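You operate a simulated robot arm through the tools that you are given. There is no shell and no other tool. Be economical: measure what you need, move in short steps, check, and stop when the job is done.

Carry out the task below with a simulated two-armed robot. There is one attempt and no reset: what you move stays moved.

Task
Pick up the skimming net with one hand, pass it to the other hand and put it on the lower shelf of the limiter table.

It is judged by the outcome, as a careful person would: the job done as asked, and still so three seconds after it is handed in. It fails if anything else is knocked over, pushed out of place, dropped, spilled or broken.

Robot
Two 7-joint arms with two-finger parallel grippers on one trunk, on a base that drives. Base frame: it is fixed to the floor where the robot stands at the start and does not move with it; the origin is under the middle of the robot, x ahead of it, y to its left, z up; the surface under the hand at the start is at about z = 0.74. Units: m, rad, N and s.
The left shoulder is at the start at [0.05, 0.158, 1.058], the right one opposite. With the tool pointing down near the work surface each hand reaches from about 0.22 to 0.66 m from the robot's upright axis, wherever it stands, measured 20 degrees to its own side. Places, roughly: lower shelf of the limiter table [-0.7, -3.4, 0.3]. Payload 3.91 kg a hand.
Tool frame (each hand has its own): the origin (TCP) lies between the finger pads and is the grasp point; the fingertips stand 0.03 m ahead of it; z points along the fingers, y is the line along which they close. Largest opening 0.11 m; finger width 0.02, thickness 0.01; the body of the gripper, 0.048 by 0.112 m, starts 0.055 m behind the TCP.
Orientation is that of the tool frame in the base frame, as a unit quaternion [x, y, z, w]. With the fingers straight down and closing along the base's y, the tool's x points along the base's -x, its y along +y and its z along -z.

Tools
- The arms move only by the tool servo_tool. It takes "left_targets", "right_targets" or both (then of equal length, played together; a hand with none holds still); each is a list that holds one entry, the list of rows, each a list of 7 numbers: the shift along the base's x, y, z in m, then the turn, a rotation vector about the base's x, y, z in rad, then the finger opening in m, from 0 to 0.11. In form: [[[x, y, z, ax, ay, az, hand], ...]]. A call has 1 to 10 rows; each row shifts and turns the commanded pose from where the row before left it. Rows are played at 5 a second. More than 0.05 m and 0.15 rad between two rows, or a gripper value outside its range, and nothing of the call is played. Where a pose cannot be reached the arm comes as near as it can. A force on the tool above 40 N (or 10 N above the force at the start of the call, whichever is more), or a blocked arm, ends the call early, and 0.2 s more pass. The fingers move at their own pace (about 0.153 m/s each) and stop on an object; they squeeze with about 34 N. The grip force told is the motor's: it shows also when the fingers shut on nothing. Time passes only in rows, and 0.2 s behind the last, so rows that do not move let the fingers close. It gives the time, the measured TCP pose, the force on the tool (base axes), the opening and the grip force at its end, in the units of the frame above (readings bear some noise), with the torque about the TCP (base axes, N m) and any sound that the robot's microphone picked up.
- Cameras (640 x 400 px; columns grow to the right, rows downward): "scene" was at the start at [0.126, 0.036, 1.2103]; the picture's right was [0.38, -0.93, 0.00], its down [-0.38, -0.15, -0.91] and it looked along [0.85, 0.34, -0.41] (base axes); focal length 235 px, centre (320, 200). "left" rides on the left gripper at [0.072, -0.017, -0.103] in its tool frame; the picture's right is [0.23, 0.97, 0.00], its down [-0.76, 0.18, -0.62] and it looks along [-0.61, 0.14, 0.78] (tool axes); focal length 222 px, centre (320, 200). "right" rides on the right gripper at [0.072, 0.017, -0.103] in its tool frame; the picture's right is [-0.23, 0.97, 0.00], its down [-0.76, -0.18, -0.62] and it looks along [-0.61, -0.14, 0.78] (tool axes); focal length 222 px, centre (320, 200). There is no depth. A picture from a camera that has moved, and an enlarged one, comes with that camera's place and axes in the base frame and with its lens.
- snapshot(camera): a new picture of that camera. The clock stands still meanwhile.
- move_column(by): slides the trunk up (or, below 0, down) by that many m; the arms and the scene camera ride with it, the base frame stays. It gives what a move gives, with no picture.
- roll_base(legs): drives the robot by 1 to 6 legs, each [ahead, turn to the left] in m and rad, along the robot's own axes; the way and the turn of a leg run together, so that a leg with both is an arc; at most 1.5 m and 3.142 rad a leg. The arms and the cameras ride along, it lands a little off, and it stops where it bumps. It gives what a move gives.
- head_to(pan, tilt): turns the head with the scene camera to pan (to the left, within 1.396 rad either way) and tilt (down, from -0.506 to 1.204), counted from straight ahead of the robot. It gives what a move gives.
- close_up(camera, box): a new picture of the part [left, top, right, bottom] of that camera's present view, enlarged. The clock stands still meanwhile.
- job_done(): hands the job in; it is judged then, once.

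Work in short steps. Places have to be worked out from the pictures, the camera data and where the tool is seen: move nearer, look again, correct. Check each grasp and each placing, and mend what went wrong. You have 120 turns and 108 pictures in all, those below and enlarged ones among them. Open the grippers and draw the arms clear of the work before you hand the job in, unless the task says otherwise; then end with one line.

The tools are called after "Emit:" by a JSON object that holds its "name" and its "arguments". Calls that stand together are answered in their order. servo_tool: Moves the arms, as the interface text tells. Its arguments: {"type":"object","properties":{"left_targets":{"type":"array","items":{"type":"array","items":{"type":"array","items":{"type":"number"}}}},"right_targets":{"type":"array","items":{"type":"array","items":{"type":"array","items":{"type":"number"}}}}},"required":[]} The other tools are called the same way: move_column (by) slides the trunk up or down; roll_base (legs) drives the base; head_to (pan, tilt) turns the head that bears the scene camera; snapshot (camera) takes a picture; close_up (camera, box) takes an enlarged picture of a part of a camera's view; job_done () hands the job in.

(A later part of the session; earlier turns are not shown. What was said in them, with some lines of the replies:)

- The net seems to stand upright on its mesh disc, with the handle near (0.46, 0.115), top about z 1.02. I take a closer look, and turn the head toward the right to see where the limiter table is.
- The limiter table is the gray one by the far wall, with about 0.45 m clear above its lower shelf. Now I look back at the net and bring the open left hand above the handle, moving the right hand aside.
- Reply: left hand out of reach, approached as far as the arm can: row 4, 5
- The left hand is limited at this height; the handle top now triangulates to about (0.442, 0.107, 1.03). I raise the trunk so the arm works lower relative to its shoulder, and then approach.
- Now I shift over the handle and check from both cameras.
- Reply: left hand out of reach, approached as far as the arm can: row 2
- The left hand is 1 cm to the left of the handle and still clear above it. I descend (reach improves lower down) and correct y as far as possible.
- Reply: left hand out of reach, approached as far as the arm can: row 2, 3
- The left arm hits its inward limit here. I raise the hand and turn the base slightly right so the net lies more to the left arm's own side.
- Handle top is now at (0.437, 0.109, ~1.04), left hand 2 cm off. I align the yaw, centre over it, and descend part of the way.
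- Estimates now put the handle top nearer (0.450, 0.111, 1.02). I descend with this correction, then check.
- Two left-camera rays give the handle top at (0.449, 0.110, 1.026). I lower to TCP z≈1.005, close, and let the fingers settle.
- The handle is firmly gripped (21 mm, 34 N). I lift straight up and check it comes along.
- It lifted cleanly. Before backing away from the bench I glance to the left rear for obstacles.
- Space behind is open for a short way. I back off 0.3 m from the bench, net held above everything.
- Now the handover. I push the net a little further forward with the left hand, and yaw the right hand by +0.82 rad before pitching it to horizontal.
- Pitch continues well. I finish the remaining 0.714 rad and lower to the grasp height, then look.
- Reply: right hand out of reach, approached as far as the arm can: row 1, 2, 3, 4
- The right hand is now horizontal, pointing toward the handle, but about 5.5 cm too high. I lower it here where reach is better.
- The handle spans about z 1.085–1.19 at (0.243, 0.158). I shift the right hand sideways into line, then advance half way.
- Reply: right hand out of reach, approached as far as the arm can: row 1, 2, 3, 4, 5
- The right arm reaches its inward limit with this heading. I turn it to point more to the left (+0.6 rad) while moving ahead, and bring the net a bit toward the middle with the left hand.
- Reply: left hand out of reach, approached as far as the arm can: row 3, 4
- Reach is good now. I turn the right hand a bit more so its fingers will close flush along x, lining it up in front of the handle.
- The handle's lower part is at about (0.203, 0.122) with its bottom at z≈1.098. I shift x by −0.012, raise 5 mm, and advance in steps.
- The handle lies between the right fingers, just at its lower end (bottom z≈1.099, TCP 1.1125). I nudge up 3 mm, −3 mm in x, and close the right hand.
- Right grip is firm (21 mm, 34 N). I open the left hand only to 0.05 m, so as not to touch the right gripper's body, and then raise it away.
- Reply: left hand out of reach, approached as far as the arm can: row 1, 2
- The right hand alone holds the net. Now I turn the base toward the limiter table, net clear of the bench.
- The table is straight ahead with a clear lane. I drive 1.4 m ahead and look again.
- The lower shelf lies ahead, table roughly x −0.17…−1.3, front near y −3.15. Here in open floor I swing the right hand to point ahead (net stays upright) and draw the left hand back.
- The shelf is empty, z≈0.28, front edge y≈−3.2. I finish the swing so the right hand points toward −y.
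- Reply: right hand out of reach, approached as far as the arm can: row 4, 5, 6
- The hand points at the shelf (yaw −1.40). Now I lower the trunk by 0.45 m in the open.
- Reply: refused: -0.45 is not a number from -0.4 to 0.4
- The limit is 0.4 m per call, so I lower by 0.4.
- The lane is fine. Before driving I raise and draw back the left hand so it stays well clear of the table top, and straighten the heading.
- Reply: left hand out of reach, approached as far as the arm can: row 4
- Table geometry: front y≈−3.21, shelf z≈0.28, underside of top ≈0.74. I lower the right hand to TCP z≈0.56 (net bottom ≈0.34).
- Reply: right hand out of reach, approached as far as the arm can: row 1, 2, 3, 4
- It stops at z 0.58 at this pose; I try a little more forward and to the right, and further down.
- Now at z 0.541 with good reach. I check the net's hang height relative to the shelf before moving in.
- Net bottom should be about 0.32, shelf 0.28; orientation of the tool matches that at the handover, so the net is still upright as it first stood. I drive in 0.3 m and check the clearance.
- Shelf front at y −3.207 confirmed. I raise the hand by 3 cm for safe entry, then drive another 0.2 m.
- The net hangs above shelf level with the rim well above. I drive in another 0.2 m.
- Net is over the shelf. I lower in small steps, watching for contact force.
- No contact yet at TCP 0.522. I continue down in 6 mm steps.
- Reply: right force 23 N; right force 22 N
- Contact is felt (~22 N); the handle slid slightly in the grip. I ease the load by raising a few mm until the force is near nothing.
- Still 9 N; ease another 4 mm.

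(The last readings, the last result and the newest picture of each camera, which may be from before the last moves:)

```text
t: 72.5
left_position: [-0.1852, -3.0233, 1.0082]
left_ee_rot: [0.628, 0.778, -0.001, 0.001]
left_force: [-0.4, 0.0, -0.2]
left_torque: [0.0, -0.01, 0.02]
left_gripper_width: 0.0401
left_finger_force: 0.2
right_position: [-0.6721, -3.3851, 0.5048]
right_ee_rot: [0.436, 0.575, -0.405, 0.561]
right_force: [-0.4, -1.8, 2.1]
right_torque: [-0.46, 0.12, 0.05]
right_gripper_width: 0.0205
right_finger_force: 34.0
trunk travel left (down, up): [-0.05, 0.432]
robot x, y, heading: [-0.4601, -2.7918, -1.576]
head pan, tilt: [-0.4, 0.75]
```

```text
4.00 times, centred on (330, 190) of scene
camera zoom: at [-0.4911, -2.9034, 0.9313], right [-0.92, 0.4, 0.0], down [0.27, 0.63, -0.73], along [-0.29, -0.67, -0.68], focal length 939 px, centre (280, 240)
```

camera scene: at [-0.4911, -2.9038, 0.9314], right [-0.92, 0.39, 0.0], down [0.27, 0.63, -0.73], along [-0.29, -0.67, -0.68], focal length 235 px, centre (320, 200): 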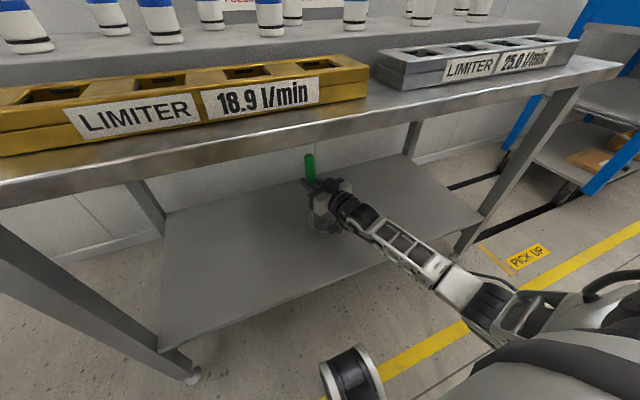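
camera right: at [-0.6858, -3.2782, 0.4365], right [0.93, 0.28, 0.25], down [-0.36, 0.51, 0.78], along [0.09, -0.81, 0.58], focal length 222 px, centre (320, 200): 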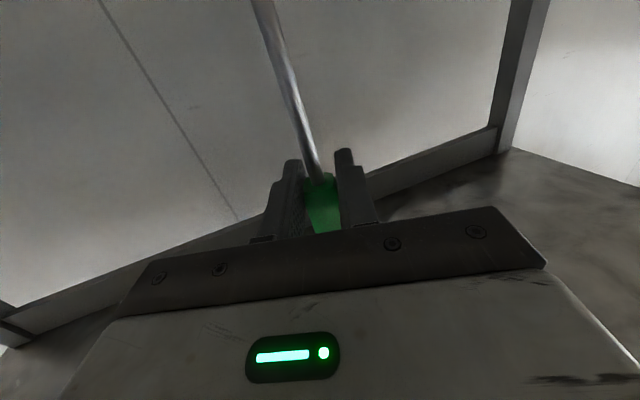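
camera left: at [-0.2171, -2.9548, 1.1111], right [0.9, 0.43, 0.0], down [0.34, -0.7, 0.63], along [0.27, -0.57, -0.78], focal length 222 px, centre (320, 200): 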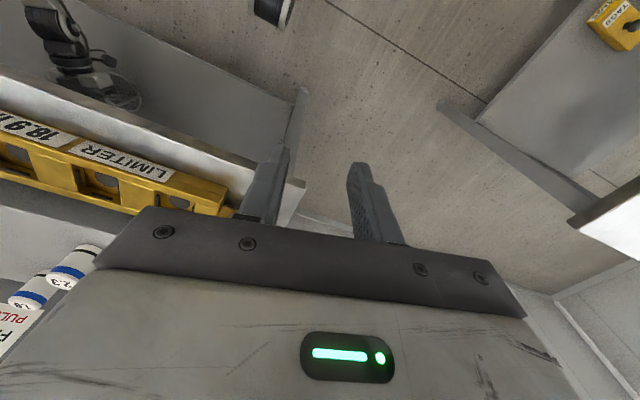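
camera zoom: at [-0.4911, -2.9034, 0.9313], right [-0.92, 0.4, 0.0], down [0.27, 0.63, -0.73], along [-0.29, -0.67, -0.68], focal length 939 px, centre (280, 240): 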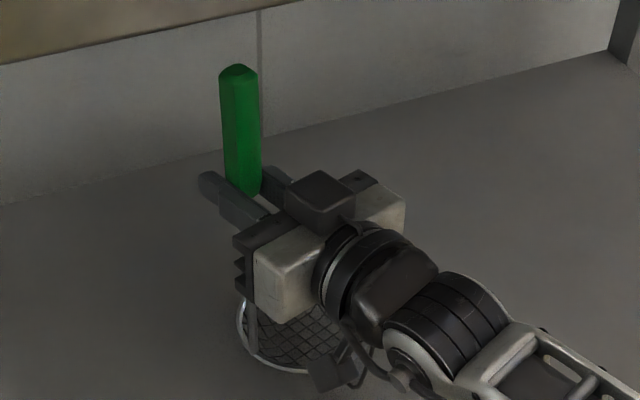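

The handle appears vertical and the load is nearly off. I open the right fingers only slightly, so they can still catch it, and watch whether it stands.

Emit:
{"name": "servo_tool", "arguments": {"right_targets": [[[0, 0, 0, 0, 0, 0, 0.026], [0, 0, 0, 0, 0, 0, 0.032], [0, 0, 0, 0, 0, 0, 0.036], [0, 0, 0, 0, 0, 0, 0.036]]]}}

Emit:
{"name": "close_up", "arguments": {"camera": "scene", "box": [280, 140, 380, 240]}}

Emit:
{"name": "snapshot", "arguments": {"camera": "right"}}

```text
t: 73.5
left_position: [-0.1852, -3.0247, 1.0094]
left_ee_rot: [0.628, 0.778, -0.002, 0.001]
left_force: [0.1, 0.3, 0.3]
left_torque: [-0.01, 0.01, -0.04]
left_gripper_width: 0.0398
left_finger_force: 0.0
right_position: [-0.6718, -3.3844, 0.5069]
right_ee_rot: [0.434, 0.574, -0.407, 0.563]
right_force: [-0.5, 0.6, 0.7]
right_torque: [0.0, 0.0, -0.01]
right_gripper_width: 0.0362
right_finger_force: 0.0
trunk travel left (down, up): [-0.05, 0.432]
robot x, y, heading: [-0.4595, -2.7888, -1.575]
head pan, tilt: [-0.4, 0.75]
```

```text
4.00 times, centred on (330, 190) of scene
camera zoom: at [-0.4911, -2.9036, 0.9314], right [-0.92, 0.4, 0.0], down [0.27, 0.63, -0.73], along [-0.29, -0.67, -0.68], focal length 939 px, centre (280, 240)
```

zoom: 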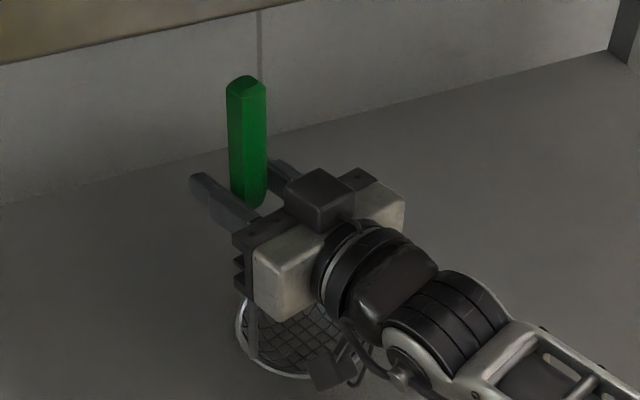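

```text
40 pictures are left
camera right: at [-0.686, -3.2782, 0.4388], right [0.93, 0.28, 0.25], down [-0.36, 0.51, 0.78], along [0.09, -0.81, 0.58], focal length 222 px, centre (320, 200)
```

right: 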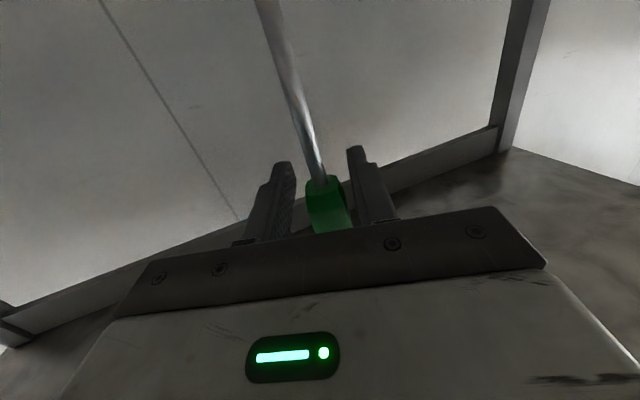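

It settled a little and there is no force on the hand. I wait a second and compare, to see if it stands on its own.

Emit:
{"name": "servo_tool", "arguments": {"right_targets": [[[0, 0, 0, 0, 0, 0, 0.05], [0, 0, 0, 0, 0, 0, 0.05], [0, 0, 0, 0, 0, 0, 0.05], [0, 0, 0, 0, 0, 0, 0.05], [0, 0, 0, 0, 0, 0, 0.05]]]}}

Emit:
{"name": "close_up", "arguments": {"camera": "scene", "box": [280, 140, 380, 240]}}

Emit:
{"name": "snapshot", "arguments": {"camera": "right"}}

```text
t: 74.7
left_position: [-0.1853, -3.0243, 1.0081]
left_ee_rot: [0.629, 0.778, -0.002, 0.001]
left_force: [-1.1, -0.1, 0.5]
left_torque: [-0.02, -0.02, 0.01]
left_gripper_width: 0.0398
left_finger_force: 0.0
right_position: [-0.6711, -3.3838, 0.5076]
right_ee_rot: [0.434, 0.574, -0.407, 0.563]
right_force: [0.4, -1.1, 0.6]
right_torque: [-0.01, 0.0, 0.03]
right_gripper_width: 0.0502
right_finger_force: 0.1
trunk travel left (down, up): [-0.05, 0.432]
robot x, y, heading: [-0.4591, -2.789, -1.577]
head pan, tilt: [-0.4, 0.75]
```

```text
4.00 times, centred on (330, 190) of scene
camera zoom: at [-0.4911, -2.9036, 0.9314], right [-0.92, 0.4, 0.0], down [0.27, 0.63, -0.73], along [-0.29, -0.67, -0.68], focal length 939 px, centre (280, 240)
```

zoom: 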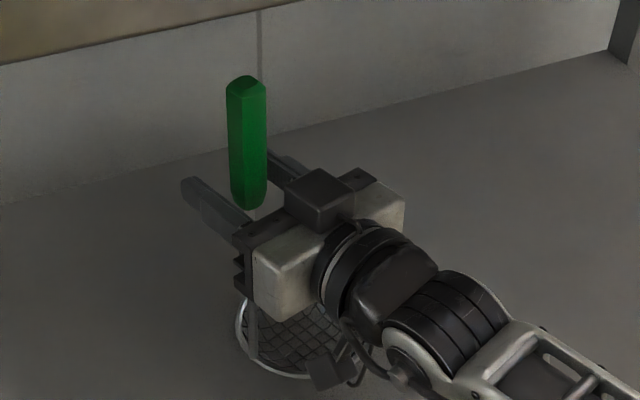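

```text
38 pictures are left
camera right: at [-0.686, -3.2782, 0.4389], right [0.93, 0.28, 0.25], down [-0.36, 0.51, 0.78], along [0.09, -0.81, 0.58], focal length 222 px, centre (320, 200)
```

right: 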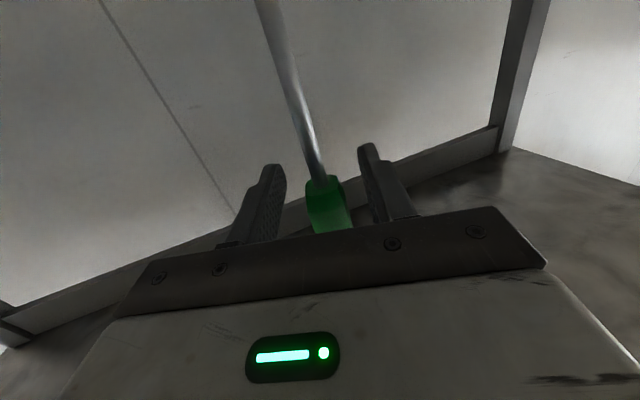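

It has not moved while the fingers opened further: it stands freely, centred between them. I open wide and back the base straight out 0.12 m, which leaves over 3 cm side clearance.

Emit:
{"name": "servo_tool", "arguments": {"right_targets": [[[0, 0, 0, 0, 0, 0, 0.08], [0, 0, 0, 0, 0, 0, 0.105], [0, 0, 0, 0, 0, 0, 0.105]]]}}

Emit:
{"name": "roll_base", "arguments": {"legs": [[-0.12, 0]]}}

Emit:
{"name": "snapshot", "arguments": {"camera": "scene"}}

Emit:
{"name": "snapshot", "arguments": {"camera": "right"}}

```text
t: 75.5
left_position: [-0.1853, -3.0246, 1.0086]
left_ee_rot: [0.627, 0.779, -0.002, 0.0]
left_force: [-0.5, 0.0, 0.4]
left_torque: [-0.02, 0.02, 0.0]
left_gripper_width: 0.0397
left_finger_force: 0.0
right_position: [-0.6709, -3.3859, 0.5053]
right_ee_rot: [0.434, 0.574, -0.407, 0.563]
right_force: [-0.3, -0.5, -0.2]
right_torque: [-0.01, -0.02, 0.01]
right_gripper_width: 0.1053
right_finger_force: 0.0
trunk travel left (down, up): [-0.05, 0.432]
robot x, y, heading: [-0.4589, -2.7911, -1.581]
head pan, tilt: [-0.4, 0.75]
```

```text
t: 76.7
left_position: [-0.1844, -2.9053, 1.0069]
left_ee_rot: [0.628, 0.778, -0.001, 0.001]
left_force: [-0.4, 0.8, 0.1]
left_torque: [-0.08, 0.0, 0.02]
left_gripper_width: 0.04
left_finger_force: 0.1
right_position: [-0.6708, -3.2652, 0.5068]
right_ee_rot: [0.435, 0.574, -0.407, 0.563]
right_force: [0.0, -0.4, 0.5]
right_torque: [-0.02, 0.02, 0.0]
right_gripper_width: 0.1051
right_finger_force: 0.0
trunk travel left (down, up): [-0.05, 0.432]
robot x, y, heading: [-0.454, -2.6685, -1.579]
head pan, tilt: [-0.4, 0.75]
```

```text
37 pictures are left
camera scene: at [-0.4904, -2.7843, 0.9314], right [-0.92, 0.4, 0.0], down [0.27, 0.63, -0.73], along [-0.29, -0.67, -0.68], focal length 235 px, centre (320, 200)
```

scene: 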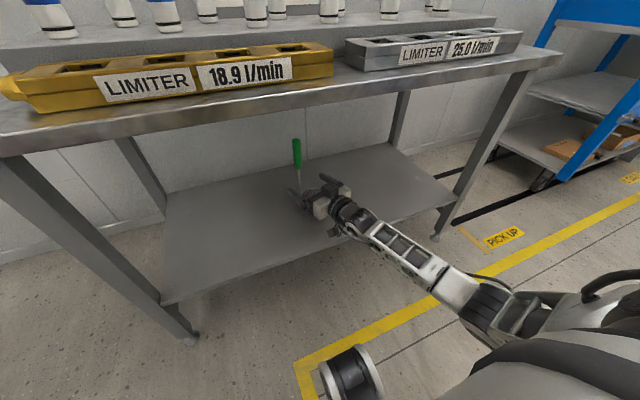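

```text
36 pictures are left
camera right: at [-0.6857, -3.1587, 0.4388], right [0.93, 0.27, 0.25], down [-0.36, 0.51, 0.78], along [0.09, -0.81, 0.58], focal length 222 px, centre (320, 200)
```

right: 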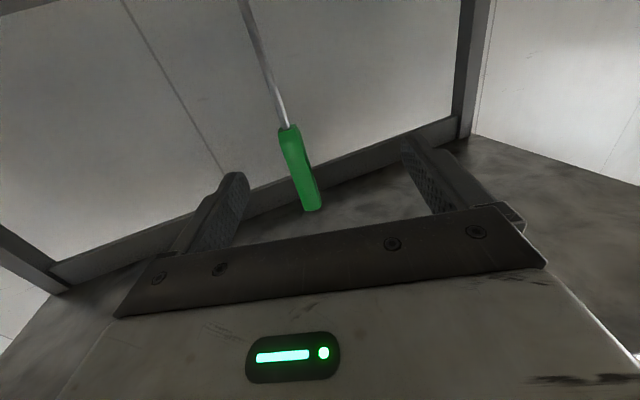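

The net stands upright on the shelf, free of the fingers. I back out another 0.4 m and check again.

Emit:
{"name": "roll_base", "arguments": {"legs": [[-0.4, 0]]}}

Emit:
{"name": "head_to", "arguments": {"pan": -0.2, "tilt": 0.5}}

Emit:
{"name": "snapshot", "arguments": {"camera": "scene"}}

Emit:
{"name": "close_up", "arguments": {"camera": "scene", "box": [220, 120, 420, 280]}}

```text
t: 79.2
left_position: [-0.1819, -2.5034, 1.0071]
left_ee_rot: [0.629, 0.778, -0.001, 0.0]
left_force: [-0.3, 0.1, -0.5]
left_torque: [0.03, 0.02, 0.01]
left_gripper_width: 0.0399
left_finger_force: 0.2
right_position: [-0.669, -2.8627, 0.507]
right_ee_rot: [0.435, 0.573, -0.407, 0.562]
right_force: [0.3, 0.4, 0.1]
right_torque: [-0.01, -0.03, -0.01]
right_gripper_width: 0.1048
right_finger_force: 0.0
trunk travel left (down, up): [-0.05, 0.432]
robot x, y, heading: [-0.4507, -2.2677, -1.574]
head pan, tilt: [-0.4, 0.75]
```

```text
t: 80.0
left_position: [-0.1814, -2.5031, 1.0079]
left_ee_rot: [0.629, 0.777, -0.002, 0.0]
left_force: [0.1, -0.5, -0.4]
left_torque: [0.01, 0.0, 0.03]
left_gripper_width: 0.0401
left_finger_force: 0.0
right_position: [-0.6689, -2.8625, 0.5072]
right_ee_rot: [0.435, 0.573, -0.407, 0.562]
right_force: [0.2, 1.1, 0.5]
right_torque: [0.0, 0.01, -0.03]
right_gripper_width: 0.1049
right_finger_force: 0.0
trunk travel left (down, up): [-0.05, 0.432]
robot x, y, heading: [-0.4583, -2.2638, -1.584]
head pan, tilt: [-0.201, 0.499]
```

```text
35 pictures are left
camera scene: at [-0.4732, -2.3946, 0.9533], right [-0.98, 0.21, 0.0], down [0.1, 0.47, -0.88], along [-0.18, -0.86, -0.48], focal length 235 px, centre (320, 200)
```

scene: 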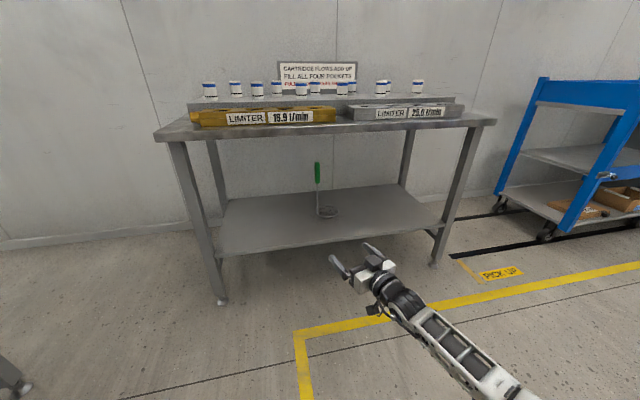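

```text
2.50 times, centred on (320, 200) of scene
camera zoom: at [-0.4732, -2.3946, 0.9533], right [-0.98, 0.21, 0.0], down [0.1, 0.47, -0.88], along [-0.18, -0.86, -0.48], focal length 587 px, centre (320, 200)
```

zoom: 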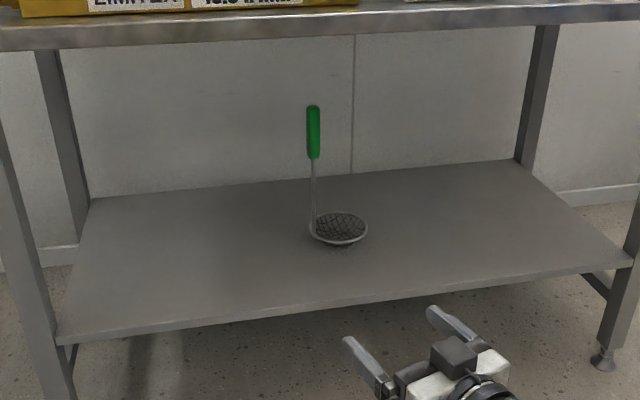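

The net stands steadily in the middle of the lower shelf, nothing else disturbed. I fully open the left hand, then hand in.

Emit:
{"name": "servo_tool", "arguments": {"left_targets": [[[0, 0, 0, 0, 0, 0, 0.1], [0, 0, 0, 0, 0, 0, 0.1], [0, 0, 0, 0, 0, 0, 0.1]]]}}

Emit:
{"name": "job_done", "arguments": {}}

```text
t: 80.8
left_position: [-0.1816, -2.5021, 1.0083]
left_ee_rot: [0.628, 0.778, -0.001, 0.001]
left_force: [0.7, -0.4, 0.0]
left_torque: [0.03, 0.02, -0.01]
left_gripper_width: 0.0997
left_finger_force: 0.0
right_position: [-0.669, -2.8622, 0.5077]
right_ee_rot: [0.435, 0.573, -0.408, 0.562]
right_force: [0.3, 1.1, 0.1]
right_torque: [0.01, 0.02, 0.02]
right_gripper_width: 0.1051
right_finger_force: 0.1
trunk travel left (down, up): [-0.05, 0.432]
robot x, y, heading: [-0.4556, -2.2675, -1.576]
head pan, tilt: [-0.201, 0.499]
```

```text
The job is handed in.
```

I picked up the skimming net with the left hand, passed it to the right, and set it standing on the lower shelf of the limiter table; I saw nothing else disturbed.
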